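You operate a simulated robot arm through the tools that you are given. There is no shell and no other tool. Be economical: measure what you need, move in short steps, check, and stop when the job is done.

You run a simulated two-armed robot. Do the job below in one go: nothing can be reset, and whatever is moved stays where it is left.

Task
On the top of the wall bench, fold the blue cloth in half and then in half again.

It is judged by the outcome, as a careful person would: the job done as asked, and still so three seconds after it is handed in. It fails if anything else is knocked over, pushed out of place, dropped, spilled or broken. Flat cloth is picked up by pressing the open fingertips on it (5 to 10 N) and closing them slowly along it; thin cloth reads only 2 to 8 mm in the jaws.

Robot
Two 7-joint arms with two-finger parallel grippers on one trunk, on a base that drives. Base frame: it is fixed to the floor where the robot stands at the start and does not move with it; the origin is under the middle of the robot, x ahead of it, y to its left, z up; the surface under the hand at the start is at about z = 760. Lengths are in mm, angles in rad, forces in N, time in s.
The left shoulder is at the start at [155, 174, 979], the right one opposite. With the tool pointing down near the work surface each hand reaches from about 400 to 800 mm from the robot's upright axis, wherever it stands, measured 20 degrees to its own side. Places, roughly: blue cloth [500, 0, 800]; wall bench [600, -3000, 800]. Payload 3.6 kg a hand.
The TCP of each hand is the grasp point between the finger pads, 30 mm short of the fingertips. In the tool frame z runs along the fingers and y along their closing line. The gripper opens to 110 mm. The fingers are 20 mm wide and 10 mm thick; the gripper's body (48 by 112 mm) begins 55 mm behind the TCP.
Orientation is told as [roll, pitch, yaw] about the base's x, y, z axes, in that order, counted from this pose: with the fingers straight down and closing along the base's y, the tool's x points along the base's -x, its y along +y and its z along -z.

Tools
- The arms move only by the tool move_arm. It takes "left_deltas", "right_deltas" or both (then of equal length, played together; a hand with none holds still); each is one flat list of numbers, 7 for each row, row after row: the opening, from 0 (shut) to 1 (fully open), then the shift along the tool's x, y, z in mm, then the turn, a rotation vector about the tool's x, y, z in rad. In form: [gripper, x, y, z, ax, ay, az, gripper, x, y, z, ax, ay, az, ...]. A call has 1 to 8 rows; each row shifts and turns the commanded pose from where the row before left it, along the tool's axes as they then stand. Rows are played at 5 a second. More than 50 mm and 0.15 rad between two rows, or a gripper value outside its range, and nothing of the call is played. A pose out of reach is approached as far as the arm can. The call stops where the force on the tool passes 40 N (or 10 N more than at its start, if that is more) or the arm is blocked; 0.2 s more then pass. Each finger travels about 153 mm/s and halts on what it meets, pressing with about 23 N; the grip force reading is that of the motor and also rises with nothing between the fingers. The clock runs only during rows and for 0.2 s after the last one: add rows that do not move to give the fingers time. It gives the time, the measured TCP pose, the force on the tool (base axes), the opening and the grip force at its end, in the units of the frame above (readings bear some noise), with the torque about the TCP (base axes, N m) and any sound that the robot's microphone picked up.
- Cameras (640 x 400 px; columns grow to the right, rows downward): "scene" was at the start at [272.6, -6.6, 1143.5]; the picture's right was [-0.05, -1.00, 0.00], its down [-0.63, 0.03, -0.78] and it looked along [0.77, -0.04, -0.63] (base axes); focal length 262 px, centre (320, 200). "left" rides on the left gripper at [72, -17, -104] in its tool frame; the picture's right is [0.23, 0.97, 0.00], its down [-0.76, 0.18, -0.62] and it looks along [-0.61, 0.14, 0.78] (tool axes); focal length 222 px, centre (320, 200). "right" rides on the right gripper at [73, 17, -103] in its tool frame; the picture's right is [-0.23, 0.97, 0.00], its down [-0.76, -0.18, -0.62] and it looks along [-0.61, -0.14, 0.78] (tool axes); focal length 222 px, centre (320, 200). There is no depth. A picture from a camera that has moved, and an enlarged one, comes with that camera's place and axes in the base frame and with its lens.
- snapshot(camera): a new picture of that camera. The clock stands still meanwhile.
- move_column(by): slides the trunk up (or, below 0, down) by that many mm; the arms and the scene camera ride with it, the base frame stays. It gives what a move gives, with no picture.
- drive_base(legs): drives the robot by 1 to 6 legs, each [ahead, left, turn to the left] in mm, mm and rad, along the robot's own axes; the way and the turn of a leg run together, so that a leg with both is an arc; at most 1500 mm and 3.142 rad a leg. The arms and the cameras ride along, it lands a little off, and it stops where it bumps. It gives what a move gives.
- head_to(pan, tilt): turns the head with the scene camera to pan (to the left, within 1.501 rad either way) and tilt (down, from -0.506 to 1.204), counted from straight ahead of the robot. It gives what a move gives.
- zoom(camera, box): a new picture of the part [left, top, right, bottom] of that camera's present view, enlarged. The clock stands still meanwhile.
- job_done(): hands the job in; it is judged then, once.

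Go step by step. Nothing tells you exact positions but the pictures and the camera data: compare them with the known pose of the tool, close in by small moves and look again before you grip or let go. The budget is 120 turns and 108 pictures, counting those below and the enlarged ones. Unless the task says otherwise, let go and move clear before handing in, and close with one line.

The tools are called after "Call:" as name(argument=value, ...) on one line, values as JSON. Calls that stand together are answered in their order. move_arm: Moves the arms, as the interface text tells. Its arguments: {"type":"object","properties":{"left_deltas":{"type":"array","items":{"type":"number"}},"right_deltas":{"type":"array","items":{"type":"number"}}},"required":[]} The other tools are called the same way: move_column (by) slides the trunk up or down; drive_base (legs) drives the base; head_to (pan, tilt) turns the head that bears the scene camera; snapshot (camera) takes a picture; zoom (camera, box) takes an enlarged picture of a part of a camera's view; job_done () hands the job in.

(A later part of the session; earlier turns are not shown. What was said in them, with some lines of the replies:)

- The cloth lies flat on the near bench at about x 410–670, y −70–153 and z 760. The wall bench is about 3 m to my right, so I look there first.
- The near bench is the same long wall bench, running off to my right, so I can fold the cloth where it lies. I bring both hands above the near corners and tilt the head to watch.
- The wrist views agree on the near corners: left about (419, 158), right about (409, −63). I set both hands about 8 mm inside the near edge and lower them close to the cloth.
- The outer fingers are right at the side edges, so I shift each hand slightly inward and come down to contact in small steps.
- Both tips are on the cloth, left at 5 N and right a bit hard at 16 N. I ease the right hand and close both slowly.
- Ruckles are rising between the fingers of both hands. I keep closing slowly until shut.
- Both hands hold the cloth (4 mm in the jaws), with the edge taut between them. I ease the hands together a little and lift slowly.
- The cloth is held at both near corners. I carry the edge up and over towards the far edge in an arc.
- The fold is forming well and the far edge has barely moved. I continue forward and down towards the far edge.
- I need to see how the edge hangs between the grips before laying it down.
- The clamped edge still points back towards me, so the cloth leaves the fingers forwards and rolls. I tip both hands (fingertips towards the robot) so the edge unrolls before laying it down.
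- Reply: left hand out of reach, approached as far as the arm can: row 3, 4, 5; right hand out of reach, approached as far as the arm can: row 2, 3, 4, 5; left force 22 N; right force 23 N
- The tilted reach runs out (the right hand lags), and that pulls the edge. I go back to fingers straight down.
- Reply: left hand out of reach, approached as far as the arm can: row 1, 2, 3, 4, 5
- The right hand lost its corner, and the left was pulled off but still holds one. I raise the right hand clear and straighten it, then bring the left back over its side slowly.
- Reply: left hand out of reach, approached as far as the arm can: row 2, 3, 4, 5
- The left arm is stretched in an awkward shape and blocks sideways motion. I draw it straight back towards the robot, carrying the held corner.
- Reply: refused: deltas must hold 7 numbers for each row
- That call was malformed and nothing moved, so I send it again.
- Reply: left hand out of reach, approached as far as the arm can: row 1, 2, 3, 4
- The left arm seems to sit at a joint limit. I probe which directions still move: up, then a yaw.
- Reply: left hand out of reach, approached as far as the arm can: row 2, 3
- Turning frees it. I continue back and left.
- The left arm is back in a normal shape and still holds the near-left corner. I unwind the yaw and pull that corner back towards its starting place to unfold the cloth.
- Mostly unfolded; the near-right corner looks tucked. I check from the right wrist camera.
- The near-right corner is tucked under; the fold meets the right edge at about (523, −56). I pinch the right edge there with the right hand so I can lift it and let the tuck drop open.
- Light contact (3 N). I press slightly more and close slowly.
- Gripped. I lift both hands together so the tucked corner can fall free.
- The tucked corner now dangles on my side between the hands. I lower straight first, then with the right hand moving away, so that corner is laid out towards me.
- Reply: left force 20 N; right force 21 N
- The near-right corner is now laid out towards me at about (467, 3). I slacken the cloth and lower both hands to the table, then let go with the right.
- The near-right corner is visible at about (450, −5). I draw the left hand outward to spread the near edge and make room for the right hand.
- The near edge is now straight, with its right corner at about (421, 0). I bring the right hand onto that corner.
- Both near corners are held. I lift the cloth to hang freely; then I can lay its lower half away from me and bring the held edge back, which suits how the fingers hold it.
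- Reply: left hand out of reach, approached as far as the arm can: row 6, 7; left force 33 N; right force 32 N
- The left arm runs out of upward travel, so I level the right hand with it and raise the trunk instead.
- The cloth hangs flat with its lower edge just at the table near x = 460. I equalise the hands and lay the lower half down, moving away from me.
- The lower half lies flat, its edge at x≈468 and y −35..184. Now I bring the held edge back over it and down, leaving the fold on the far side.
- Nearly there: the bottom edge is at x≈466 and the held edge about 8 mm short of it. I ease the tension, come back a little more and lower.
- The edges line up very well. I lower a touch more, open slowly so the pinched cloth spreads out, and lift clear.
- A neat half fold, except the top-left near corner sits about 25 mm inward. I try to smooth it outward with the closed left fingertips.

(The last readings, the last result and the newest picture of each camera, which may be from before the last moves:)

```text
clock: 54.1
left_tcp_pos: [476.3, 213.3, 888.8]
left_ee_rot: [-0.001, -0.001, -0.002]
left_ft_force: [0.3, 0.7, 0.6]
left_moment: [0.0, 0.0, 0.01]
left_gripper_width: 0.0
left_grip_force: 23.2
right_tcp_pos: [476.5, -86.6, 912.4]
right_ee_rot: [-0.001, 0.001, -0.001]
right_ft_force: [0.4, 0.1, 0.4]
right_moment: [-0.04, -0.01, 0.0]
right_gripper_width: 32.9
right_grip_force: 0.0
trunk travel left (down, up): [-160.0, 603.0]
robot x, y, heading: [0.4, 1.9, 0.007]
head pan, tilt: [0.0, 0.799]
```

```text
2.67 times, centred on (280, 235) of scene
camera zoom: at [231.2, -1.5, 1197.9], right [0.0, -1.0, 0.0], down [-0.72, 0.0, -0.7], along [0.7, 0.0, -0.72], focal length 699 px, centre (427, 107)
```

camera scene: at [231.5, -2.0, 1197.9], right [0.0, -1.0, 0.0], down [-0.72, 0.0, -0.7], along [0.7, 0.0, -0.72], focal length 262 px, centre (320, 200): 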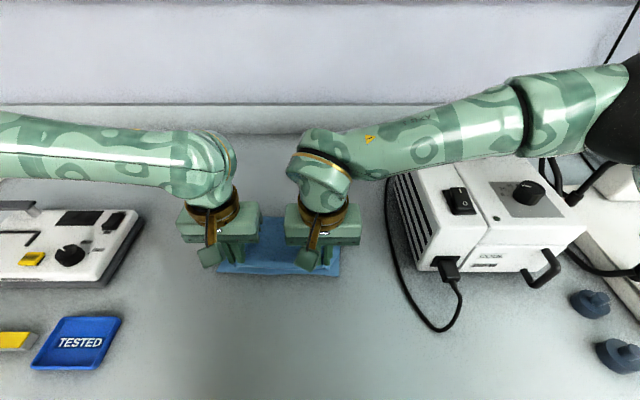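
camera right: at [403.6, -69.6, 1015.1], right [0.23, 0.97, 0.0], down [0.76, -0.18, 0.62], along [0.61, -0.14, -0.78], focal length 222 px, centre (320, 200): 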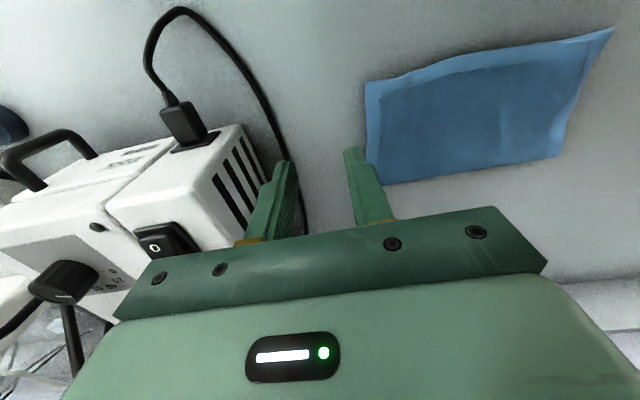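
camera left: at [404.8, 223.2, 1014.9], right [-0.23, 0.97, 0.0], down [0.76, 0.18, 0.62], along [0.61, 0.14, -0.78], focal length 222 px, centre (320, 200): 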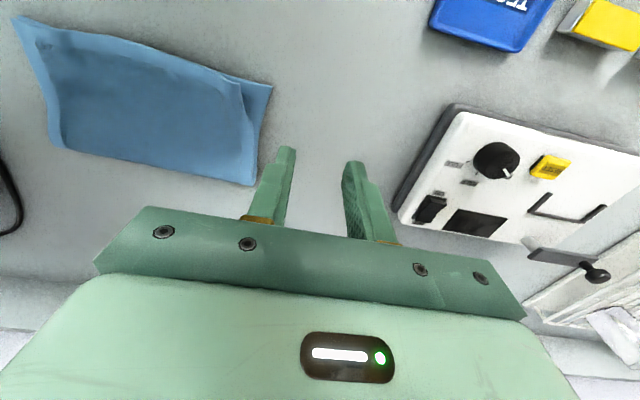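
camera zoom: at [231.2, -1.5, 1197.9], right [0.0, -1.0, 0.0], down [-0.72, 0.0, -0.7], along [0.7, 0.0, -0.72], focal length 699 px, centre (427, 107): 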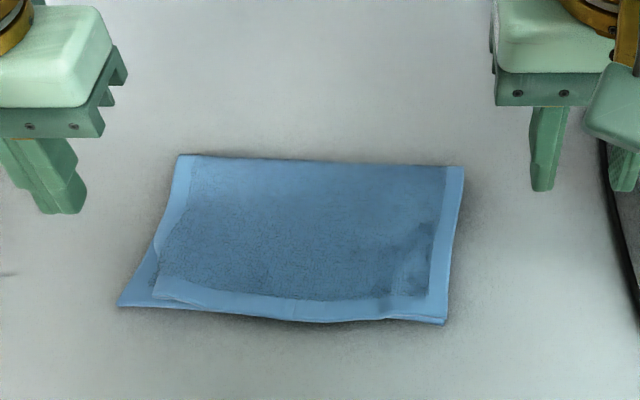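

The whole cloth slid as one, so I leave that corner. For the second fold I take the far, folded edge at both ends: about (601, 199) and (588, −30).

Call:
move_arm(left_deltas=[0.3, -28, -10, 10, 0, 0, 0, 0.3, -28, -11, 10, 0, 0, 0, 0.3, -28, -11, 20, 0, 0, 0, 0.3, -28, -11, 20, 0, 0, 0, 0.3, -3, 0, 20, 0, 0, 0, 0.3, 0, 0, 0, 0, 0, 0], right_deltas=[0.3, -26, 21, 10, 0, 0, 0, 0.3, -26, 21, 20, 0, 0, 0, 0.3, -26, 21, 25, 0, 0, 0, 0.3, -25, 21, 25, 0, 0, 0, 0.3, -2, 1, 23, 0, 0, 0, 0.3, 0, 0, 0, 0, 0, 0])

Call:
snapshot(camera="left")

Call:
snapshot(camera="right")

Call:
zoom(camera="scene", box=[160, 120, 400, 270])

```text
clock: 55.5
left_tcp_pos: [589.6, 167.9, 808.3]
left_ee_rot: [-0.002, -0.002, -0.001]
left_ft_force: [-0.3, 0.1, -0.6]
left_moment: [-0.01, 0.01, 0.0]
left_gripper_width: 33.0
left_grip_force: 0.1
right_tcp_pos: [577.8, -1.9, 808.4]
right_ee_rot: [0.0, -0.002, 0.0]
right_ft_force: [0.8, 0.4, 0.2]
right_moment: [-0.02, -0.04, -0.01]
right_gripper_width: 33.1
right_grip_force: 0.0
trunk travel left (down, up): [-160.0, 603.0]
robot x, y, heading: [-0.6, 1.0, -0.004]
head pan, tilt: [0.0, 0.799]
```

```text
41 pictures are left
camera left: at [517.1, 152.3, 910.2], right [-0.23, 0.97, 0.0], down [0.76, 0.18, 0.62], along [0.61, 0.14, -0.78], focal length 222 px, centre (320, 200)
```

left: 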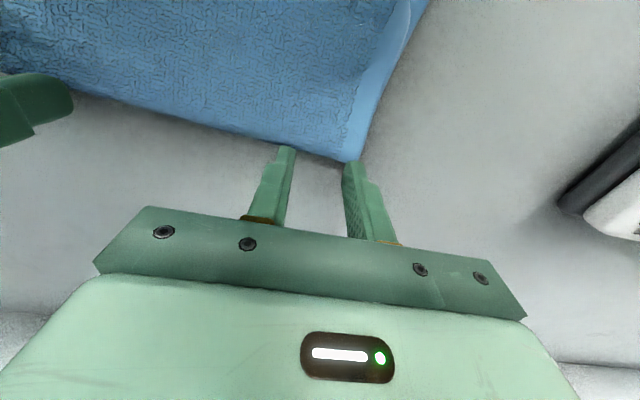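

```text
40 pictures are left
camera right: at [506.1, 16.0, 912.4], right [0.23, 0.97, 0.0], down [0.76, -0.18, 0.62], along [0.61, -0.14, -0.78], focal length 222 px, centre (320, 200)
```

right: 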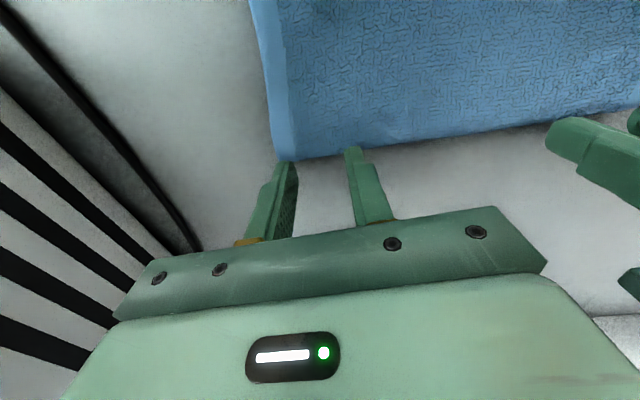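

```text
2.67 times, centred on (280, 195) of scene
camera zoom: at [231.5, -2.0, 1197.9], right [0.0, -1.0, 0.0], down [-0.72, 0.0, -0.7], along [0.7, 0.0, -0.72], focal length 699 px, centre (427, 213)
```

zoom: 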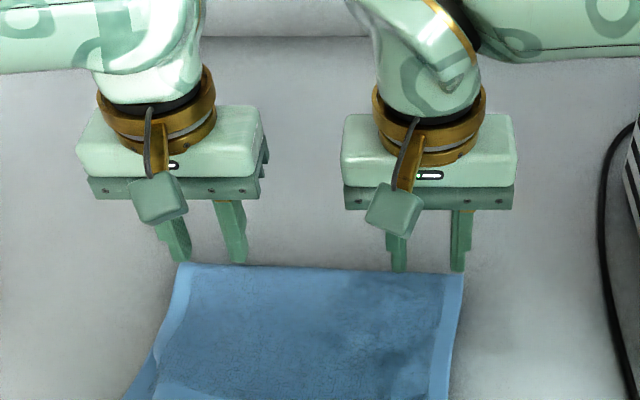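

The wrist views put the fold at about x 590 (left) and 576 (right). I shift both hands back onto it and come down.

Call:
move_arm(left_deltas=[0.3, 5, -9, 0, 0, 0, 0, 0.3, 4, 0, 4, 0, 0, 0, 0.3, 0, 0, 4, 0, 0, 0, 0.3, 0, 0, 2, 0, 0, 0, 0.3, 0, 0, 0, 0, 0, 0], right_deltas=[0.3, 4, 2, 0, 0, 0, 0, 0.3, 4, 0, 4, 0, 0, 0, 0.3, 0, 0, 4, 0, 0, 0, 0.3, 0, 0, 2, 0, 0, 0, 0.3, 0, 0, 0, 0, 0, 0])

```text
clock: 56.7
left_tcp_pos: [582.7, 158.8, 799.4]
left_ee_rot: [-0.001, 0.0, -0.001]
left_ft_force: [-0.4, 0.3, 0.4]
left_moment: [0.05, 0.01, -0.01]
left_gripper_width: 33.0
left_grip_force: 0.1
right_tcp_pos: [567.3, 0.1, 800.6]
right_ee_rot: [0.001, -0.001, 0.002]
right_ft_force: [-0.6, -1.3, 1.4]
right_moment: [0.0, 0.02, 0.04]
right_gripper_width: 32.8
right_grip_force: 0.1
trunk travel left (down, up): [-160.0, 603.0]
robot x, y, heading: [2.9, -3.2, -0.002]
head pan, tilt: [0.0, 0.799]
```

Call:
move_arm(left_deltas=[0.3, 1, 0, 2, 0, 0, 0, 0.3, 0, 0, 1.5, 0, 0, 0, 0.3, 0, 0, 0, 0, 0, 0], right_deltas=[0.3, 0, 0, 2, 0, 0, 0, 0.3, 0, 0, 1.5, 0, 0, 0, 0.3, 0, 0, 0, 0, 0, 0])

Call:
snapshot(camera="left")

Call:
snapshot(camera="right")

```text
clock: 57.5
left_tcp_pos: [581.3, 159.2, 795.7]
left_ee_rot: [-0.001, -0.003, -0.001]
left_ft_force: [1.9, -0.3, 6.6]
left_moment: [0.02, -0.02, 0.0]
left_gripper_width: 32.7
left_grip_force: 0.0
right_tcp_pos: [567.5, -2.5, 796.8]
right_ee_rot: [0.0, 0.001, -0.001]
right_ft_force: [0.1, 1.8, 3.7]
right_moment: [0.01, 0.0, -0.01]
right_gripper_width: 32.8
right_grip_force: 0.1
trunk travel left (down, up): [-160.0, 603.0]
robot x, y, heading: [-0.2, -2.1, 0.002]
head pan, tilt: [0.0, 0.799]
```

```text
38 pictures are left
camera left: at [509.2, 143.2, 898.0], right [-0.23, 0.97, 0.0], down [0.76, 0.18, 0.62], along [0.61, 0.14, -0.78], focal length 222 px, centre (320, 200)
```

left: 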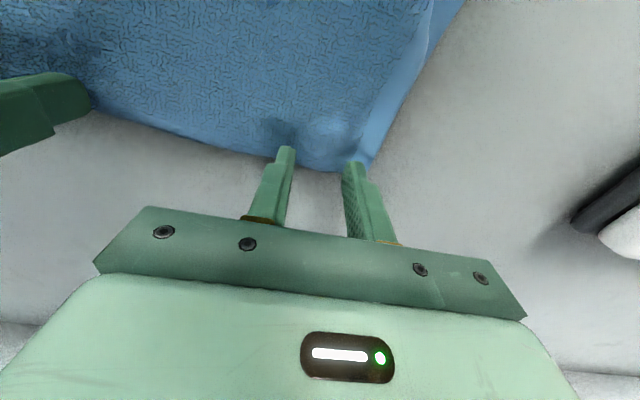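

```text
37 pictures are left
camera right: at [496.0, 16.3, 900.1], right [0.23, 0.97, 0.0], down [0.76, -0.18, 0.62], along [0.61, -0.14, -0.78], focal length 222 px, centre (320, 200)
```

right: 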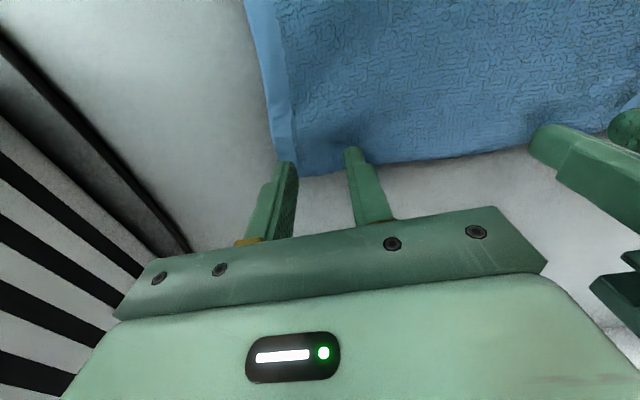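

The fingers sit almost at the fold line; I lift a hair, shift back about 6 mm for a firmer bite, and press again.

Call:
move_arm(left_deltas=[0.3, 0, 0, -5, 0, 0, 0, 0.3, 8, -1, 0, 0, 0, 0, 0.3, 0, 0, 3, 0, 0, 0, 0.3, 0, 0, 2.5, 0, 0, 0, 0.3, 0, 0, 0, 0, 0, 0], right_deltas=[0.3, 0, 0, -4, 0, 0, 0, 0.3, 5, 6, 0, 0, 0, 0, 0.3, 0, 0, 3, 0, 0, 0, 0.3, 0, 0, 2.5, 0, 0, 0, 0.3, 0, 0, 0, 0, 0, 0])

```text
clock: 58.7
left_tcp_pos: [573.5, 158.9, 795.5]
left_ee_rot: [-0.004, -0.003, 0.0]
left_ft_force: [3.1, 0.3, 11.6]
left_moment: [0.07, -0.03, 0.01]
left_gripper_width: 32.6
left_grip_force: 0.0
right_tcp_pos: [564.1, 3.6, 796.0]
right_ee_rot: [0.0, -0.001, -0.001]
right_ft_force: [-0.2, 0.9, 6.2]
right_moment: [0.02, 0.02, 0.02]
right_gripper_width: 32.6
right_grip_force: 0.0
trunk travel left (down, up): [-160.0, 603.0]
robot x, y, heading: [2.3, -3.7, -0.002]
head pan, tilt: [0.0, 0.799]
```

Good contact (12 N and 6 N). Closing slowly.

Call:
move_arm(left_deltas=[0.26, 0, 0, 0, 0, 0, 0, 0.22, 0, 0, 0, 0, 0, 0, 0.18, 0, 0, 0, 0, 0, 0, 0.14, 0, 0, 0, 0, 0, 0, 0.1, 0, 0, 0, 0, 0, 0, 0.05, 0, 0, 0, 0, 0, 0, 0, 0, 0, 0, 0, 0, 0, 0, 0, 0, 0, 0, 0, 0], right_deltas=[0.26, 0, 0, 0.5, 0, 0, 0, 0.22, 0, 0, 0, 0, 0, 0, 0.18, 0, 0, 0, 0, 0, 0, 0.14, 0, 0, 0, 0, 0, 0, 0.1, 0, 0, 0, 0, 0, 0, 0.05, 0, 0, 0, 0, 0, 0, 0, 0, 0, 0, 0, 0, 0, 0, 0, 0, 0, 0, 0, 0])

Call:
snapshot(camera="left")

Call:
snapshot(camera="right")

```text
clock: 60.5
left_tcp_pos: [572.3, 158.4, 794.7]
left_ee_rot: [-0.004, -0.001, -0.001]
left_ft_force: [-0.1, -11.1, 15.0]
left_moment: [-0.33, 0.04, 0.03]
left_gripper_width: 8.1
left_grip_force: 22.9
right_tcp_pos: [562.2, 5.8, 795.3]
right_ee_rot: [0.0, -0.002, 0.0]
right_ft_force: [0.2, 14.3, 10.5]
right_moment: [0.51, 0.02, 0.01]
right_gripper_width: 5.1
right_grip_force: 23.0
trunk travel left (down, up): [-160.0, 603.0]
robot x, y, heading: [0.1, -5.0, 0.003]
head pan, tilt: [0.0, 0.799]
```

```text
36 pictures are left
camera left: at [499.5, 142.4, 897.3], right [-0.23, 0.97, 0.0], down [0.76, 0.18, 0.62], along [0.61, 0.14, -0.78], focal length 222 px, centre (320, 200)
```

left: 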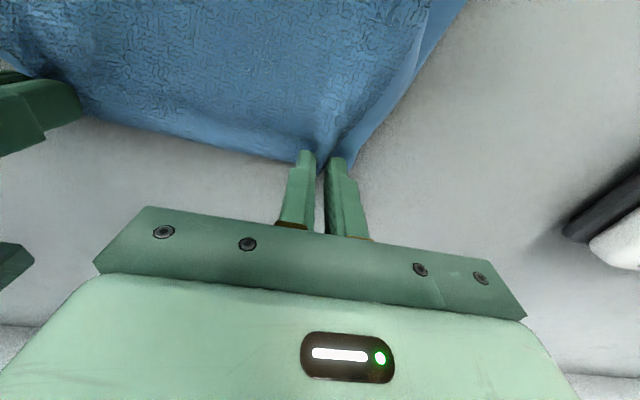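

```text
35 pictures are left
camera right: at [490.9, 22.1, 898.4], right [0.23, 0.97, 0.0], down [0.76, -0.18, 0.62], along [0.61, -0.14, -0.78], focal length 222 px, centre (320, 200)
```

right: 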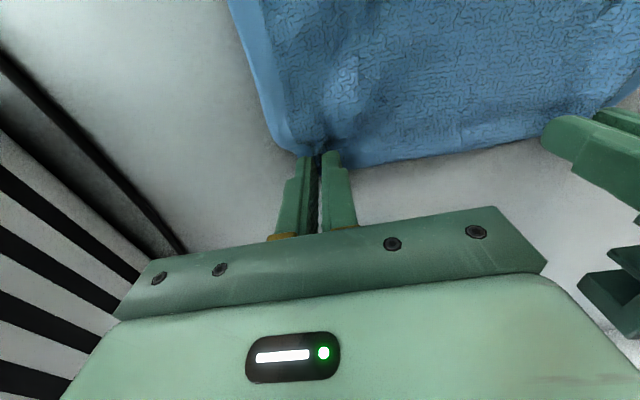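

Both ends are held with thick readings (8 and 5 mm). I lift straight up until the folded cloth hangs free.

Call:
move_arm(left_deltas=[0, 0, -3, -8, 0, 0, 0, 0, 3, 0, -20, 0, 0, 0, 0, 3, 0, -25, 0, 0, 0, 0, 3, 0, -30, 0, 0, 0, 0, 3, 0, -30, 0, 0, 0, 0, 0, 0, -25, 0, 0, 0, 0, 0, 0, 0, 0, 0, 0], right_deltas=[0, 0, 3, -8, 0, 0, 0, 0, 1, 0, -20, 0, 0, 0, 0, 1, 0, -25, 0, 0, 0, 0, 0, 0, -30, 0, 0, 0, 0, 0, 0, -30, 0, 0, 0, 0, 0, 0, -25, 0, 0, 0, 0, 0, 0, 0, 0, 0, 0])

Call:
snapshot(camera="scene")

Call:
snapshot(camera="left")

```text
clock: 62.1
left_tcp_pos: [562.0, 158.3, 931.7]
left_ee_rot: [-0.002, -0.001, -0.002]
left_ft_force: [1.0, -4.9, 0.7]
left_moment: [-0.18, 0.04, 0.04]
left_gripper_width: 6.3
left_grip_force: 23.5
right_tcp_pos: [563.4, 8.8, 933.6]
right_ee_rot: [-0.002, 0.002, 0.0]
right_ft_force: [0.3, 4.7, 0.6]
right_moment: [0.16, 0.01, 0.01]
right_gripper_width: 3.6
right_grip_force: 23.4
trunk travel left (down, up): [-160.0, 603.0]
robot x, y, heading: [1.3, 1.2, 0.004]
head pan, tilt: [0.0, 0.799]
```

```text
34 pictures are left
camera scene: at [232.1, -2.0, 1197.6], right [0.0, -1.0, 0.0], down [-0.72, 0.0, -0.7], along [0.7, 0.0, -0.72], focal length 262 px, centre (320, 200)
```

scene: 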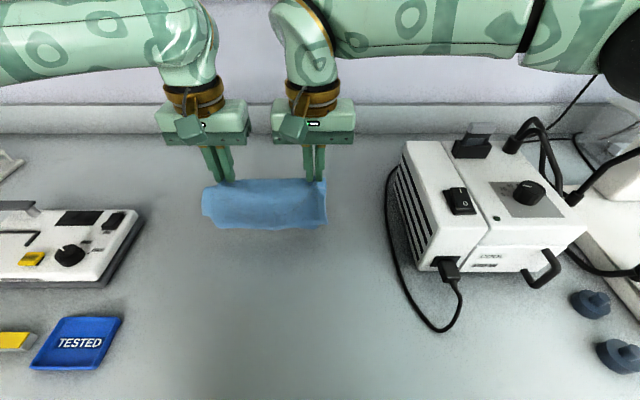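

```text
33 pictures are left
camera left: at [490.2, 141.6, 1033.9], right [-0.23, 0.97, 0.0], down [0.76, 0.18, 0.62], along [0.61, 0.14, -0.78], focal length 222 px, centre (320, 200)
```

left: 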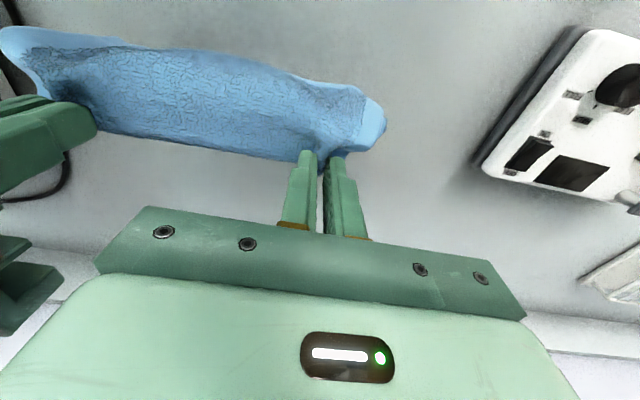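

Call:
zoom(camera="scene", box=[180, 150, 350, 256])

```text
3.76 times, centred on (265, 203) of scene
camera zoom: at [232.1, -2.0, 1197.6], right [0.0, -1.0, 0.0], down [-0.72, 0.0, -0.7], along [0.7, 0.0, -0.72], focal length 986 px, centre (527, 189)
```

zoom: 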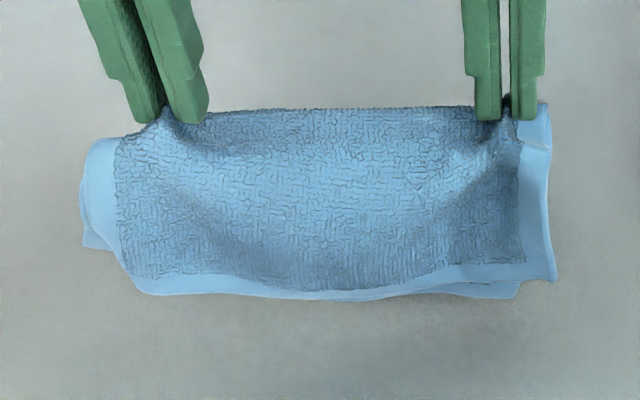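

The folded cloth hangs evenly with its two edges together at the bottom, near x≈557. I lay its lower half down towards me.

Call:
move_arm(left_deltas=[0, 8, 0, 24, 0, 0, 0, 0, 14, 0, 16, 0, 0, 0, 0, 14, 0, 16, 0, 0, 0, 0, 14, 0, 16, 0, 0, 0, 0, 14, 0, 15, 0, 0, 0, 0, 0, 0, 0, 0, 0, 0], right_deltas=[0, 8, 0, 25, 0, 0, 0, 0, 14, 0, 16, 0, 0, 0, 0, 14, 0, 16, 0, 0, 0, 0, 14, 0, 16, 0, 0, 0, 0, 14, 0, 15, 0, 0, 0, 0, 0, 0, 0, 0, 0, 0])

Call:
zoom(camera="scene", box=[160, 150, 360, 275])

Call:
snapshot(camera="left")

Call:
snapshot(camera="right")

```text
clock: 63.5
left_tcp_pos: [497.6, 156.4, 845.7]
left_ee_rot: [0.0, 0.0, -0.001]
left_ft_force: [1.5, -7.8, -1.1]
left_moment: [-0.24, -0.05, 0.07]
left_gripper_width: 6.8
left_grip_force: 23.3
right_tcp_pos: [499.0, 6.2, 843.4]
right_ee_rot: [0.0, 0.001, 0.001]
right_ft_force: [0.4, 7.8, 0.8]
right_moment: [0.23, 0.04, 0.02]
right_gripper_width: 3.9
right_grip_force: 22.7
trunk travel left (down, up): [-160.0, 603.0]
robot x, y, heading: [0.2, 2.4, 0.0]
head pan, tilt: [0.0, 0.799]
```

```text
3.20 times, centred on (260, 212) of scene
camera zoom: at [231.6, -2.0, 1197.8], right [0.0, -1.0, 0.0], down [-0.72, 0.0, -0.7], along [0.7, 0.0, -0.72], focal length 838 px, centre (512, 160)
```

zoom: 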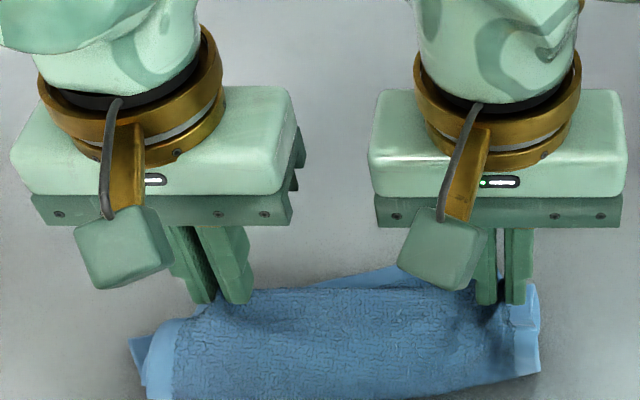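

```text
30 pictures are left
camera left: at [424.8, 140.0, 948.9], right [-0.23, 0.97, 0.0], down [0.76, 0.18, 0.62], along [0.61, 0.14, -0.78], focal length 222 px, centre (320, 200)
```

left: 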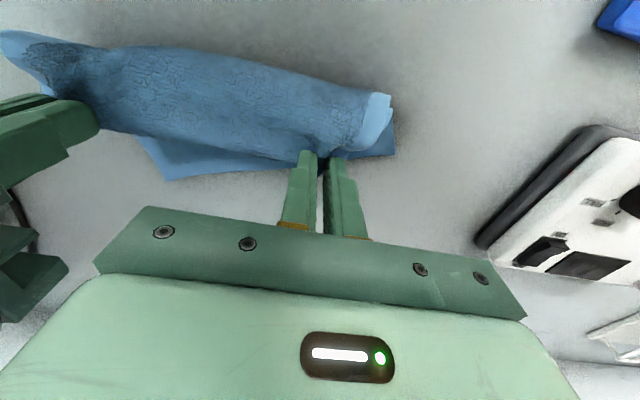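

```text
29 pictures are left
camera right: at [426.8, 23.4, 946.3], right [0.23, 0.97, 0.0], down [0.76, -0.18, 0.62], along [0.61, -0.14, -0.78], focal length 222 px, centre (320, 200)
```

right: 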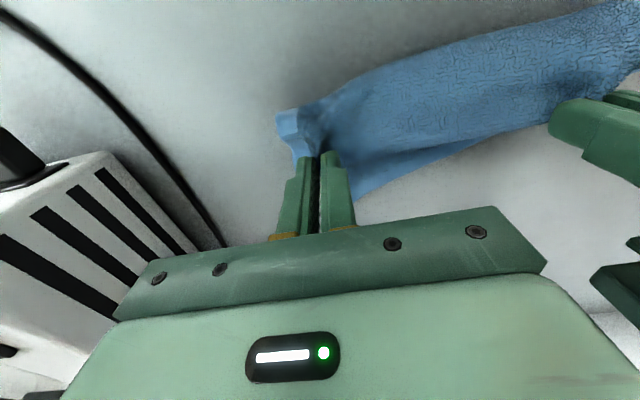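

The laid half came out skewed (the right end further away than the left). I lift back up, let it settle, and look again before re-laying.

Call:
move_arm(left_deltas=[0, -15, 0, -20, 0, 0, 0, 0, -15, 0, -25, 0, 0, 0, 0, -15, 0, -30, 0, 0, 0, 0, -10, 0, -25, 0, 0, 0, 0, 0, 0, 0, 0, 0, 0, 0, 0, 0, 0, 0, 0, 0, 0, 0, 0, 0, 0, 0, 0, 0, 0, 0, 0, 0, 0, 0], right_deltas=[0, -15, 0, -20, 0, 0, 0, 0, -15, 0, -25, 0, 0, 0, 0, -15, 0, -30, 0, 0, 0, 0, -10, 0, -27, 0, 0, 0, 0, 0, 0, 0, 0, 0, 0, 0, 0, 0, 0, 0, 0, 0, 0, 0, 0, 0, 0, 0, 0, 0, 0, 0, 0, 0, 0, 0])

Call:
zoom(camera="scene", box=[160, 140, 360, 265])

Call:
zoom(camera="left", box=[0, 0, 420, 220])

```text
clock: 65.3
left_tcp_pos: [553.9, 155.3, 945.6]
left_ee_rot: [-0.003, 0.001, 0.0]
left_ft_force: [-0.3, -6.2, 0.2]
left_moment: [-0.2, -0.02, 0.04]
left_gripper_width: 6.7
left_grip_force: 23.1
right_tcp_pos: [554.6, 5.1, 945.6]
right_ee_rot: [0.002, 0.002, 0.002]
right_ft_force: [0.0, 6.7, 0.1]
right_moment: [0.23, 0.02, 0.03]
right_gripper_width: 3.9
right_grip_force: 23.2
trunk travel left (down, up): [-160.0, 603.0]
robot x, y, heading: [-2.2, 1.7, 0.0]
head pan, tilt: [0.0, 0.799]
```

```text
3.20 times, centred on (260, 202) of scene
camera zoom: at [231.7, -2.0, 1197.8], right [0.0, -1.0, 0.0], down [-0.72, 0.0, -0.7], along [0.7, 0.0, -0.72], focal length 838 px, centre (512, 192)
```

zoom: 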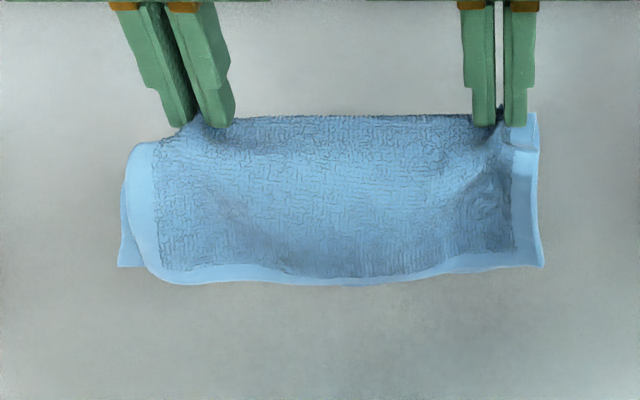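

```text
1.52 times, centred on (210, 110) of left
camera zoom: at [481.1, 139.6, 1048.0], right [-0.23, 0.97, 0.0], down [0.76, 0.18, 0.62], along [0.61, 0.14, -0.78], focal length 338 px, centre (488, 337)
```

zoom: 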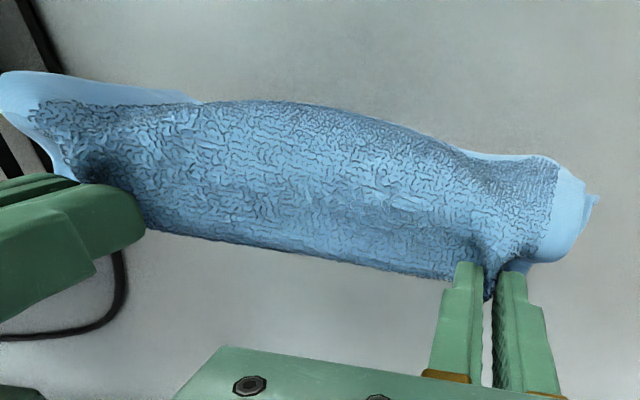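

It hangs level again. This time I lower straight until both ends touch, then check.

Call:
move_arm(left_deltas=[0, 0, 0, 18, 0, 0, 0, 0, 0, 0, 12, 0, 0, 0, 0, 3, 0, 10, 0, 0, 0, 0, 4, 0, 8, 0, 0, 0, 0, 0, 0, 0, 0, 0, 0], right_deltas=[0, 0, 0, 18, 0, 0, 0, 0, 0, 0, 12, 0, 0, 0, 0, 3, 0, 10, 0, 0, 0, 0, 4, 0, 8, 0, 0, 0, 0, 0, 0, 0, 0, 0, 0])

Call:
zoom(camera="scene", box=[160, 140, 360, 265])

Call:
snapshot(camera="left")

```text
clock: 66.5
left_tcp_pos: [546.6, 155.2, 896.8]
left_ee_rot: [-0.002, 0.0, -0.003]
left_ft_force: [0.1, -6.3, 0.6]
left_moment: [-0.2, -0.02, 0.08]
left_gripper_width: 6.6
left_grip_force: 23.5
right_tcp_pos: [547.8, 6.3, 896.7]
right_ee_rot: [0.001, 0.002, 0.0]
right_ft_force: [0.9, 6.8, -0.4]
right_moment: [0.18, 0.02, 0.0]
right_gripper_width: 3.5
right_grip_force: 23.2
trunk travel left (down, up): [-160.0, 603.0]
robot x, y, heading: [-2.5, -0.8, 0.002]
head pan, tilt: [0.0, 0.799]
```

```text
3.20 times, centred on (260, 202) of scene
camera zoom: at [231.6, -2.0, 1197.8], right [0.0, -1.0, 0.0], down [-0.72, 0.0, -0.7], along [0.7, 0.0, -0.72], focal length 838 px, centre (512, 192)
```

zoom: 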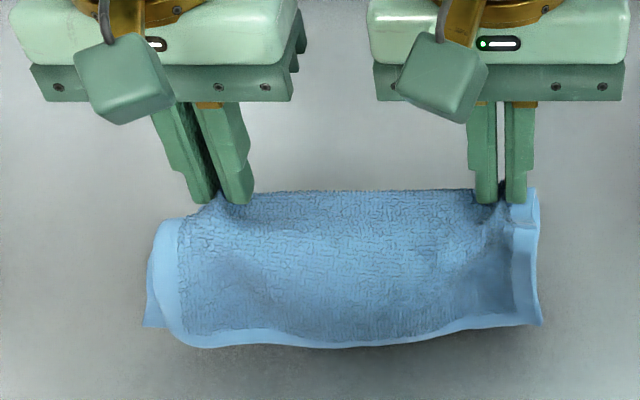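

```text
25 pictures are left
camera left: at [474.2, 139.1, 999.7], right [-0.23, 0.97, 0.0], down [0.76, 0.18, 0.62], along [0.61, 0.14, -0.78], focal length 222 px, centre (320, 200)
```

left: 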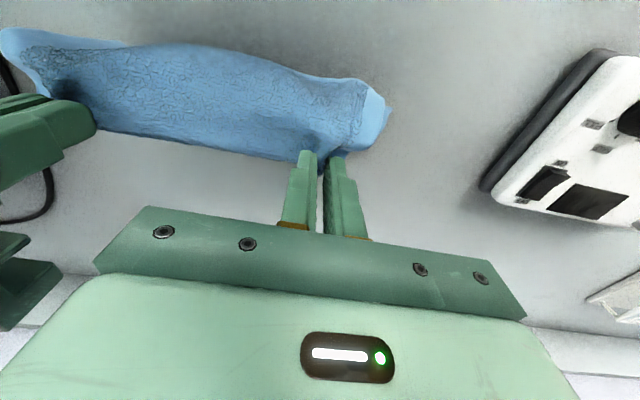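

The way the edge is clamped makes the cloth bulge towards me, so its bottom slips. I raise slightly and tip both hands so the fingers point forward, which lets it hang straighter.

Call:
move_arm(left_deltas=[0, 0, 0, -15, 0, -0.12, 0, 0, 0, 0, -10, 0, -0.12, 0, 0, 0, 0, -5, 0, -0.12, 0, 0, 0, 0, 0, 0, -0.12, 0, 0, 0, 0, 0, 0, -0.1, 0, 0, 0, 0, 0, 0, 0, 0, 0, 0, 0, 0, 0, 0, 0], right_deltas=[0, 0, 0, -15, 0, -0.12, 0, 0, 0, 0, -10, 0, -0.12, 0, 0, 0, 0, -5, 0, -0.12, 0, 0, 0, 0, 0, 0, -0.12, 0, 0, 0, 0, 0, 0, -0.1, 0, 0, 0, 0, 0, 0, 0, 0, 0, 0, 0, 0, 0, 0, 0])

Call:
snapshot(camera="scene")

```text
clock: 68.1
left_tcp_pos: [541.8, 157.7, 927.6]
left_ee_rot: [-0.004, -0.581, 0.0]
left_ft_force: [0.6, -5.8, -0.2]
left_moment: [-0.17, 0.04, -0.07]
left_gripper_width: 6.4
left_grip_force: 23.1
right_tcp_pos: [543.5, 7.3, 927.6]
right_ee_rot: [-0.001, -0.578, -0.001]
right_ft_force: [-0.4, 6.3, 0.0]
right_moment: [0.17, 0.02, 0.13]
right_gripper_width: 4.0
right_grip_force: 22.5
trunk travel left (down, up): [-160.0, 603.0]
robot x, y, heading: [1.8, -0.0, 0.0]
head pan, tilt: [0.0, 0.799]
```

```text
24 pictures are left
camera scene: at [231.6, -1.9, 1197.8], right [0.0, -1.0, 0.0], down [-0.72, 0.0, -0.7], along [0.7, 0.0, -0.72], focal length 262 px, centre (320, 200)
```

scene: 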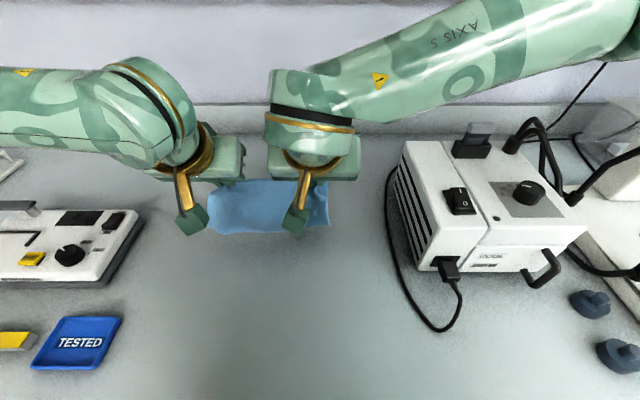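

Tipping works for both. I tip a bit more, lower to touch, then lay the lower half while drawing back.

Call:
move_arm(left_deltas=[0, 0, 0, 0, 0, -0.135, 0, 0, 0, 0, 0, 0, -0.135, 0, 0, 12, 0, 11, 0, 0, 0, 0, 12, 0, 11, 0, 0, 0, 0, 0, 0, 0, 0, 0, 0], right_deltas=[0, 0, 0, 0, 0, -0.135, 0, 0, 0, 0, 0, 0, -0.135, 0, 0, 12, 0, 11, 0, 0, 0, 0, 12, 0, 11, 0, 0, 0, 0, 0, 0, 0, 0, 0, 0])

Call:
move_arm(left_deltas=[0, 22, 0, -2, 0, 0, 0, 0, 22, 0, -2, 0, 0, 0, 0, 22, 0, -2, 0, 0, 0, 0, 22, 0, -2, 0, 0, 0, 0, 0, 0, 0, 0, 0, 0], right_deltas=[0, 22, 0, -2, 0, 0, 0, 0, 22, 0, -2, 0, 0, 0, 0, 22, 0, -2, 0, 0, 0, 0, 22, 0, -2, 0, 0, 0, 0, 0, 0, 0, 0, 0, 0])

Call:
zoom(camera="scene", box=[140, 130, 380, 280])

Call:
snapshot(camera="left")

Call:
snapshot(camera="right")

```text
clock: 69.3
left_tcp_pos: [544.4, 155.5, 895.9]
left_ee_rot: [-0.003, -0.85, 0.002]
left_ft_force: [0.6, -6.6, -1.4]
left_moment: [-0.18, 0.04, -0.16]
left_gripper_width: 6.5
left_grip_force: 23.2
right_tcp_pos: [544.4, 6.8, 893.9]
right_ee_rot: [0.0, -0.851, 0.0]
right_ft_force: [-0.2, 6.3, -0.6]
right_moment: [0.18, -0.02, 0.15]
right_gripper_width: 3.6
right_grip_force: 22.6
trunk travel left (down, up): [-160.0, 603.0]
robot x, y, heading: [-2.3, 3.8, -0.003]
head pan, tilt: [0.0, 0.799]
```

```text
clock: 70.5
left_tcp_pos: [480.6, 153.2, 833.5]
left_ee_rot: [-0.002, -0.848, 0.002]
left_ft_force: [0.6, -1.7, -0.7]
left_moment: [-0.03, 0.03, -0.02]
left_gripper_width: 6.4
left_grip_force: 22.7
right_tcp_pos: [479.9, 7.5, 833.5]
right_ee_rot: [-0.002, -0.85, 0.001]
right_ft_force: [-0.6, 1.7, 0.0]
right_moment: [0.03, 0.02, 0.04]
right_gripper_width: 3.5
right_grip_force: 22.7
trunk travel left (down, up): [-160.0, 603.0]
robot x, y, heading: [-0.6, 0.2, -0.002]
head pan, tilt: [0.0, 0.799]
```

```text
2.67 times, centred on (260, 205) of scene
camera zoom: at [231.5, -2.2, 1197.9], right [0.0, -1.0, 0.0], down [-0.72, 0.0, -0.7], along [0.7, 0.0, -0.72], focal length 699 px, centre (480, 187)
```

zoom: 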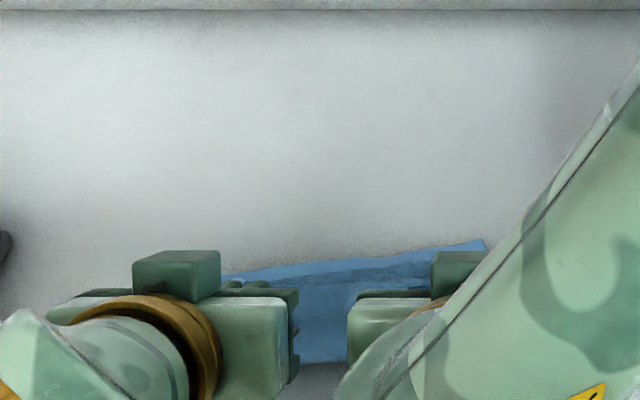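

```text
22 pictures are left
camera left: at [355.6, 136.9, 845.9], right [-0.15, 0.97, -0.17], down [0.03, 0.18, 0.98], along [0.99, 0.14, -0.06], focal length 222 px, centre (320, 200)
```

left: 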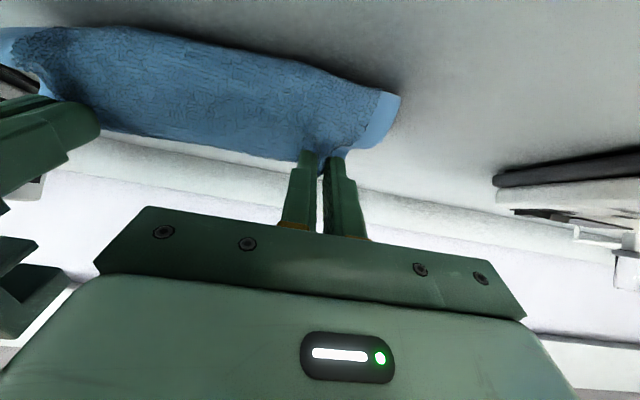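

```text
21 pictures are left
camera right: at [354.6, 25.3, 847.6], right [0.15, 0.97, 0.17], down [0.03, -0.18, 0.98], along [0.99, -0.14, -0.06], focal length 222 px, centre (320, 200)
```

right: 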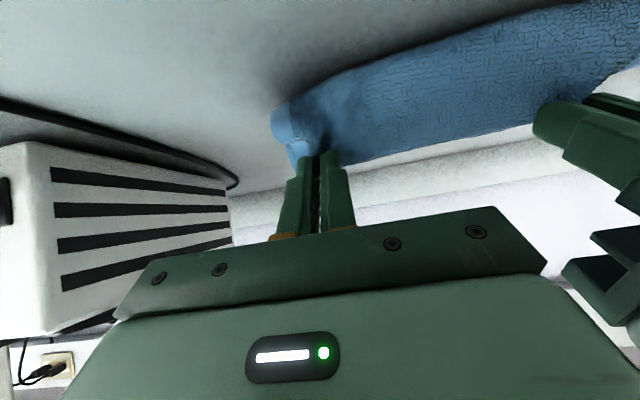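

The lower half lies flat but turned about 0.16 rad (far edge from (595, −6) to (562, 195)). I follow that line with the hands: carry the held fold over it with the right hand further out than the left, untipping as I go.

Call:
move_arm(left_deltas=[0, -11, 3, 5, 0, 0.12, 0, 0, -10.2, 3, 5.1, 0, 0.12, 0, 0, -9, 3, 6.3, 0, 0.125, 0, 0, -7.9, 3, 8.7, 0, 0.12, 0, 0, -7.4, 3, 11.4, 0, 0.12, 0, 0, 0, 0, 0, 0, 0, 0], right_deltas=[0, -13.4, 3, 7.7, 0, 0.12, 0, 0, -12.9, 3, 7.5, 0, 0.12, 0, 0, -12, 3, 8.4, 0, 0.125, 0, 0, -11.1, 3, 10.3, 0, 0.12, 0, 0, -10.8, 3, 12.7, 0, 0.12, 0, 0, 0, 0, 0, 0, 0, 0])

Call:
snapshot(camera="left")

Call:
zoom(camera="scene", box=[140, 130, 380, 280])

```text
clock: 71.9
left_tcp_pos: [535.6, 171.6, 829.2]
left_ee_rot: [-0.003, -0.244, -0.001]
left_ft_force: [1.1, -9.5, 0.5]
left_moment: [-0.29, -0.06, -0.01]
left_gripper_width: 6.4
left_grip_force: 22.5
right_tcp_pos: [554.0, 21.1, 830.9]
right_ee_rot: [0.002, -0.244, -0.001]
right_ft_force: [-1.2, 9.2, -0.3]
right_moment: [0.31, 0.04, 0.09]
right_gripper_width: 3.6
right_grip_force: 22.7
trunk travel left (down, up): [-160.0, 603.0]
robot x, y, heading: [0.9, -1.4, -0.001]
head pan, tilt: [0.0, 0.799]
```

```text
20 pictures are left
camera left: at [440.8, 154.7, 911.3], right [-0.22, 0.97, -0.06], down [0.59, 0.18, 0.79], along [0.78, 0.14, -0.61], focal length 222 px, centre (320, 200)
```

left: 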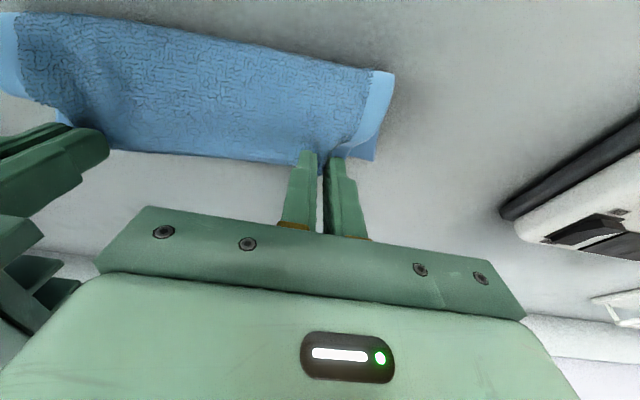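

```text
2.67 times, centred on (260, 205) of scene
camera zoom: at [231.2, -2.0, 1197.9], right [0.0, -1.0, 0.0], down [-0.72, 0.0, -0.7], along [0.7, 0.0, -0.72], focal length 699 px, centre (480, 187)
```

zoom: 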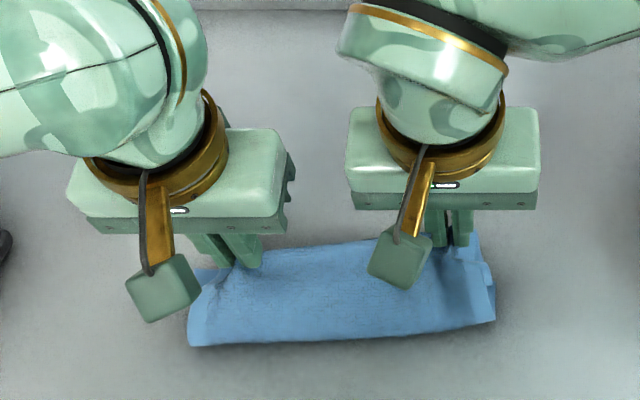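

The strip is shaped well: far edge of the lower half from (600, 2) to (559, 221). I bring the held fold onto that line and down, hands upright.

Call:
move_arm(left_deltas=[0, -8.5, 5, 11.4, 0, 0.122, 0, 0, -6.8, 5, 9.9, 0, 0.122, 0, 0, -3, 4, 6, 0, 0, 0, 0, 0, 0, 0, 0, 0, 0], right_deltas=[0, -12.9, 6, 12.5, 0, 0.122, 0, 0, -9.8, 6, 10.3, 0, 0.122, 0, 0, -4.5, 5, 7, 0, 0, 0, 0, 0, 0, 0, 0, 0, 0])

Call:
snapshot(camera="left")

Call:
snapshot(camera="right")

Call:
zoom(camera="scene", box=[140, 130, 380, 280])

```text
clock: 72.9
left_tcp_pos: [556.7, 185.1, 806.4]
left_ee_rot: [-0.002, -0.002, -0.001]
left_ft_force: [0.8, -7.8, 2.7]
left_moment: [-0.25, -0.04, 0.05]
left_gripper_width: 6.7
left_grip_force: 22.8
right_tcp_pos: [584.7, 40.1, 805.0]
right_ee_rot: [-0.001, -0.001, 0.001]
right_ft_force: [-2.3, 7.1, 1.3]
right_moment: [0.23, 0.08, 0.02]
right_gripper_width: 3.9
right_grip_force: 23.8
trunk travel left (down, up): [-160.0, 603.0]
robot x, y, heading: [0.8, -0.9, -0.005]
head pan, tilt: [0.0, 0.799]
```

```text
18 pictures are left
camera left: at [484.4, 168.9, 908.3], right [-0.23, 0.97, 0.0], down [0.76, 0.18, 0.62], along [0.61, 0.14, -0.78], focal length 222 px, centre (320, 200)
```

left: 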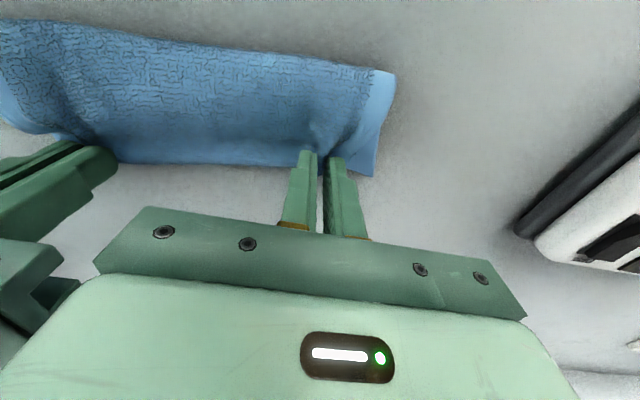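

```text
17 pictures are left
camera right: at [512.5, 56.3, 907.7], right [0.23, 0.97, 0.0], down [0.76, -0.18, 0.62], along [0.61, -0.14, -0.78], focal length 222 px, centre (320, 200)
```

right: 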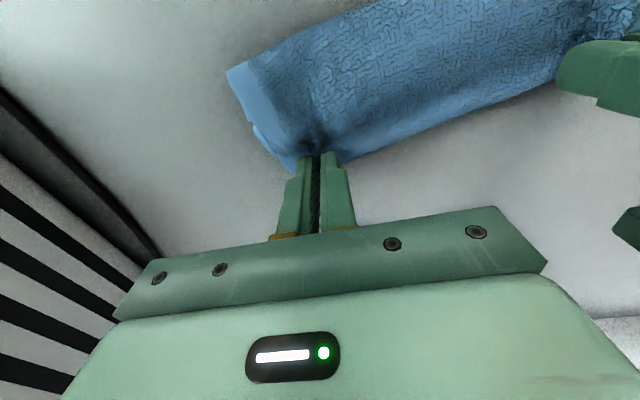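

```text
2.67 times, centred on (260, 205) of scene
camera zoom: at [231.3, -2.1, 1197.9], right [0.0, -1.0, 0.0], down [-0.72, 0.0, -0.7], along [0.7, 0.0, -0.72], focal length 699 px, centre (480, 187)
```

zoom: 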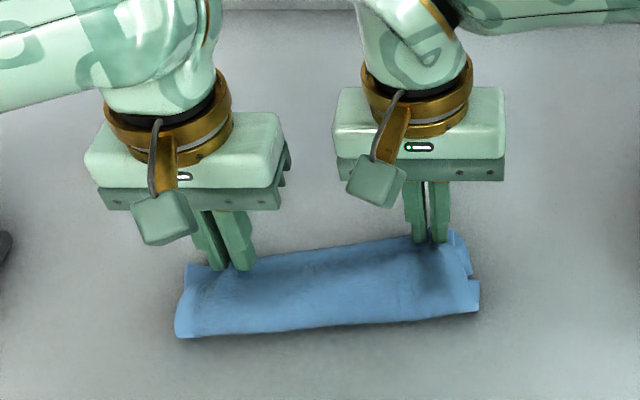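

That makes a tidy strip with the edges together. I press down a little, open slowly and lift clear.

Call:
move_arm(left_deltas=[0, 0, 0, 3, 0, 0, 0, 0.07, 0, 0, 1, 0, 0, 0, 0.13, 0, 0, 0, 0, 0, 0, 0.19, 0, 0, 0, 0, 0, 0, 0.25, 0, 0, 0, 0, 0, 0, 0.3, 0, 0, 0, 0, 0, 0, 0.3, 0, 0, -6, 0, 0, 0, 0.3, 0, 0, -30, 0, 0, 0], right_deltas=[0, 0, 0, 3, 0, 0, 0, 0.07, 0, 0, 1, 0, 0, 0, 0.13, 0, 0, 0, 0, 0, 0, 0.19, 0, 0, 0, 0, 0, 0, 0.25, 0, 0, 0, 0, 0, 0, 0.3, 0, 0, 0, 0, 0, 0, 0.3, 0, 0, -6, 0, 0, 0, 0.3, 0, 0, -30, 0, 0, 0])

Call:
move_arm(left_deltas=[0.3, 0, 5, -40, 0, 0, 0, 0.3, 10, 25, -20, 0, 0, 0, 0.3, 10, 25, 0, 0, 0, 0, 0.3, 0, 25, 0, 0, 0, 0], right_deltas=[0.3, 10, -5, -40, 0, 0, 0, 0.3, 15, -25, -35, 0, 0, 0, 0.3, 15, -25, -35, 0, 0, 0, 0.3, 15, -25, -20, 0, 0, 0])

Call:
zoom(camera="scene", box=[140, 130, 380, 280])

Call:
snapshot(camera="scene")

```text
clock: 74.7
left_tcp_pos: [557.6, 183.9, 838.0]
left_ee_rot: [-0.002, 0.0, -0.003]
left_ft_force: [-0.3, -0.8, 0.3]
left_moment: [-0.02, -0.02, -0.04]
left_gripper_width: 33.1
left_grip_force: 0.0
right_tcp_pos: [586.4, 38.5, 839.0]
right_ee_rot: [0.0, -0.002, 0.0]
right_ft_force: [-0.6, 0.7, -0.2]
right_moment: [-0.01, 0.01, -0.01]
right_gripper_width: 33.1
right_grip_force: 0.1
trunk travel left (down, up): [-160.0, 603.0]
robot x, y, heading: [-0.6, 0.5, 0.0]
head pan, tilt: [0.0, 0.799]
```

```text
clock: 75.7
left_tcp_pos: [536.2, 264.0, 895.7]
left_ee_rot: [-0.003, -0.002, 0.001]
left_ft_force: [0.7, 0.3, 0.0]
left_moment: [0.01, -0.01, 0.03]
left_gripper_width: 33.0
left_grip_force: 0.1
right_tcp_pos: [527.3, -42.4, 969.5]
right_ee_rot: [0.0, -0.001, 0.0]
right_ft_force: [-0.3, -0.7, -0.7]
right_moment: [0.05, 0.03, 0.0]
right_gripper_width: 32.8
right_grip_force: 0.0
trunk travel left (down, up): [-160.0, 603.0]
robot x, y, heading: [2.9, -0.4, -0.005]
head pan, tilt: [0.0, 0.799]
```

```text
2.67 times, centred on (260, 205) of scene
camera zoom: at [231.3, -2.2, 1197.9], right [0.0, -1.0, 0.0], down [-0.72, 0.0, -0.7], along [0.7, 0.0, -0.72], focal length 699 px, centre (480, 187)
```

zoom: 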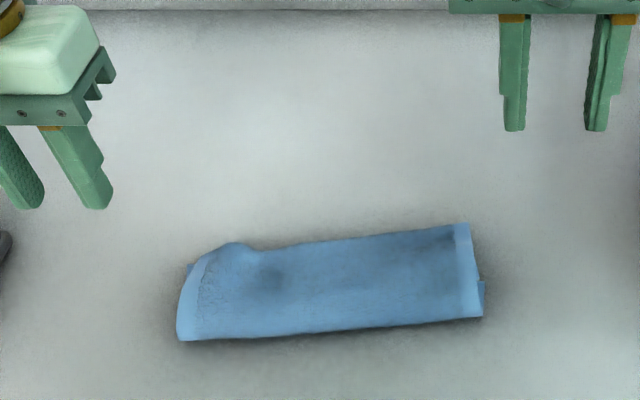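

```text
14 pictures are left
camera scene: at [231.3, -2.2, 1197.9], right [0.0, -1.0, 0.0], down [-0.72, 0.0, -0.7], along [0.7, 0.0, -0.72], focal length 262 px, centre (320, 200)
```

scene: 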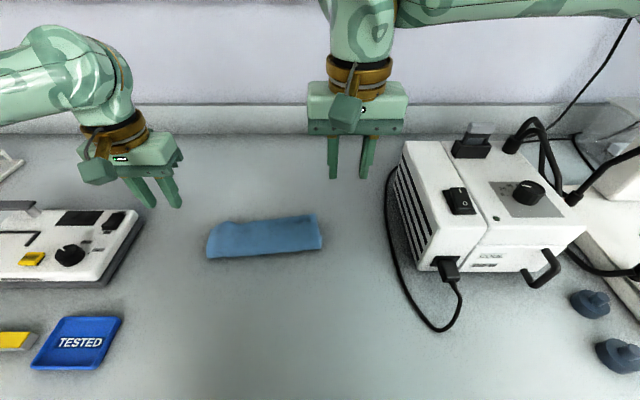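

The cloth is folded into a four-layer strip and nothing else has moved. One small ruck remains at the left grip, so I press and gently spread it flat.

Call:
move_arm(left_deltas=[0.1, -8, -27, 15, 0, 0, 0, 0.1, -8, -27, 20, 0, 0, 0, 0.1, -6, -28, 20, 0, 0, 0, 0.1, 0, 0, 20, 0, 0, 0, 0.1, 0, 0, 10, 0, 0, 0, 0.1, 0, 0, 5, 0, 0, 0, 0.1, 0, 0, 3, 0, 0, 0, 0.1, 0, 0, 0, 0, 0, 0])

```text
clock: 77.5
left_tcp_pos: [558.9, 181.5, 804.2]
left_ee_rot: [-0.002, 0.0, -0.003]
left_ft_force: [-1.0, -0.1, 2.6]
left_moment: [0.02, 0.04, 0.02]
left_gripper_width: 11.2
left_grip_force: 0.1
right_tcp_pos: [527.0, -40.3, 969.8]
right_ee_rot: [0.0, 0.0, 0.0]
right_ft_force: [0.2, 0.1, 0.2]
right_moment: [0.0, -0.04, 0.01]
right_gripper_width: 32.9
right_grip_force: 0.1
trunk travel left (down, up): [-160.0, 603.0]
robot x, y, heading: [0.5, -0.6, -0.003]
head pan, tilt: [0.0, 0.799]
```

Call:
move_arm(left_deltas=[0.1, 0, 0, 2, 0, 0, 0, 0.18, 0, 0, 0, 0, 0, 0, 0.26, 0, 0, 0, 0, 0, 0, 0.34, 0, 0, 0, 0, 0, 0, 0.4, 0, 0, 0, 0, 0, 0, 0.4, 0, 0, -10, 0, 0, 0, 0.4, 0, 0, -40, 0, 0, 0, 0.4, 10, 20, -40, 0, 0, 0])

Call:
move_arm(left_deltas=[0.4, 10, 30, 0, 0, 0, 0, 0.4, 10, 30, 0, 0, 0, 0])

Call:
zoom(camera="scene", box=[140, 130, 380, 280])

Call:
snapshot(camera="right")

```text
clock: 79.3
left_tcp_pos: [548.4, 201.8, 894.0]
left_ee_rot: [-0.003, 0.0, 0.0]
left_ft_force: [-0.4, -0.3, -0.2]
left_moment: [0.0, 0.02, 0.01]
left_gripper_width: 43.8
left_grip_force: 0.0
right_tcp_pos: [525.7, -40.4, 969.2]
right_ee_rot: [0.0, -0.001, 0.0]
right_ft_force: [-0.4, -0.1, -0.6]
right_moment: [0.0, -0.03, 0.01]
right_gripper_width: 32.8
right_grip_force: 0.0
trunk travel left (down, up): [-160.0, 603.0]
robot x, y, heading: [-0.0, 3.6, -0.002]
head pan, tilt: [0.0, 0.799]
```

```text
clock: 79.9
left_tcp_pos: [531.2, 261.1, 892.6]
left_ee_rot: [-0.003, 0.0, -0.002]
left_ft_force: [1.4, 0.6, 0.7]
left_moment: [-0.03, -0.01, -0.01]
left_gripper_width: 43.9
left_grip_force: 0.0
right_tcp_pos: [527.8, -41.7, 969.3]
right_ee_rot: [-0.001, 0.0, 0.0]
right_ft_force: [0.5, -0.2, 0.8]
right_moment: [0.0, -0.01, -0.02]
right_gripper_width: 33.0
right_grip_force: 0.0
trunk travel left (down, up): [-160.0, 603.0]
robot x, y, heading: [3.2, 1.1, -0.004]
head pan, tilt: [0.0, 0.799]
```

```text
2.67 times, centred on (260, 205) of scene
camera zoom: at [231.6, -1.8, 1197.8], right [0.0, -1.0, 0.0], down [-0.72, 0.0, -0.7], along [0.7, 0.0, -0.72], focal length 699 px, centre (480, 187)
```

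zoom: 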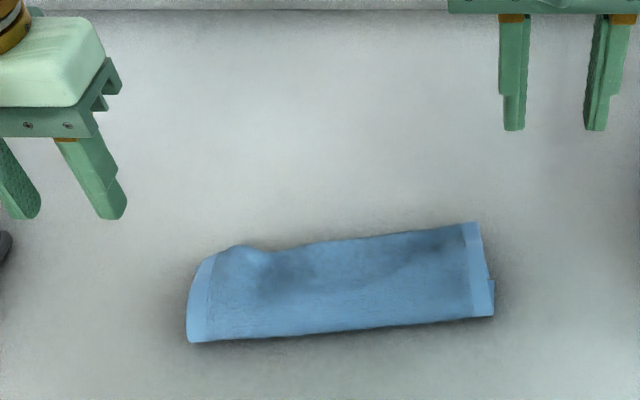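

```text
12 pictures are left
camera right: at [455.5, -23.4, 1072.8], right [0.23, 0.97, 0.0], down [0.76, -0.18, 0.62], along [0.61, -0.14, -0.78], focal length 222 px, centre (320, 200)
```

right: 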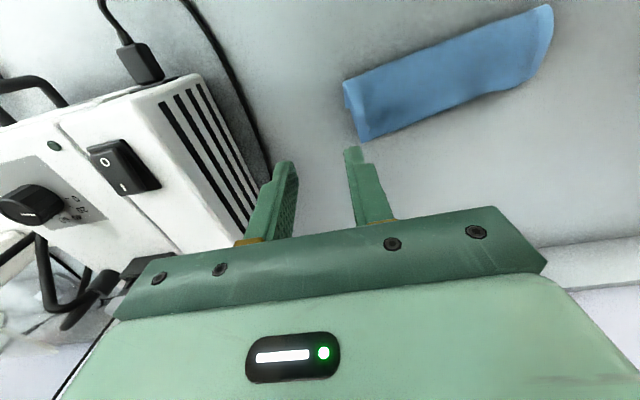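

The cloth lies as a neat, stable strip, folded in half and in half again. The hands are clear and nothing else was disturbed, so I hand it in.

Call:
job_done()

```text
The job is handed in.
```

The blue cloth is folded in half and then in half again, into a four-layer strip of about 65 × 220 mm lying on the wall bench, slightly turned, with one small ruck left near its left end; nothing else was moved.
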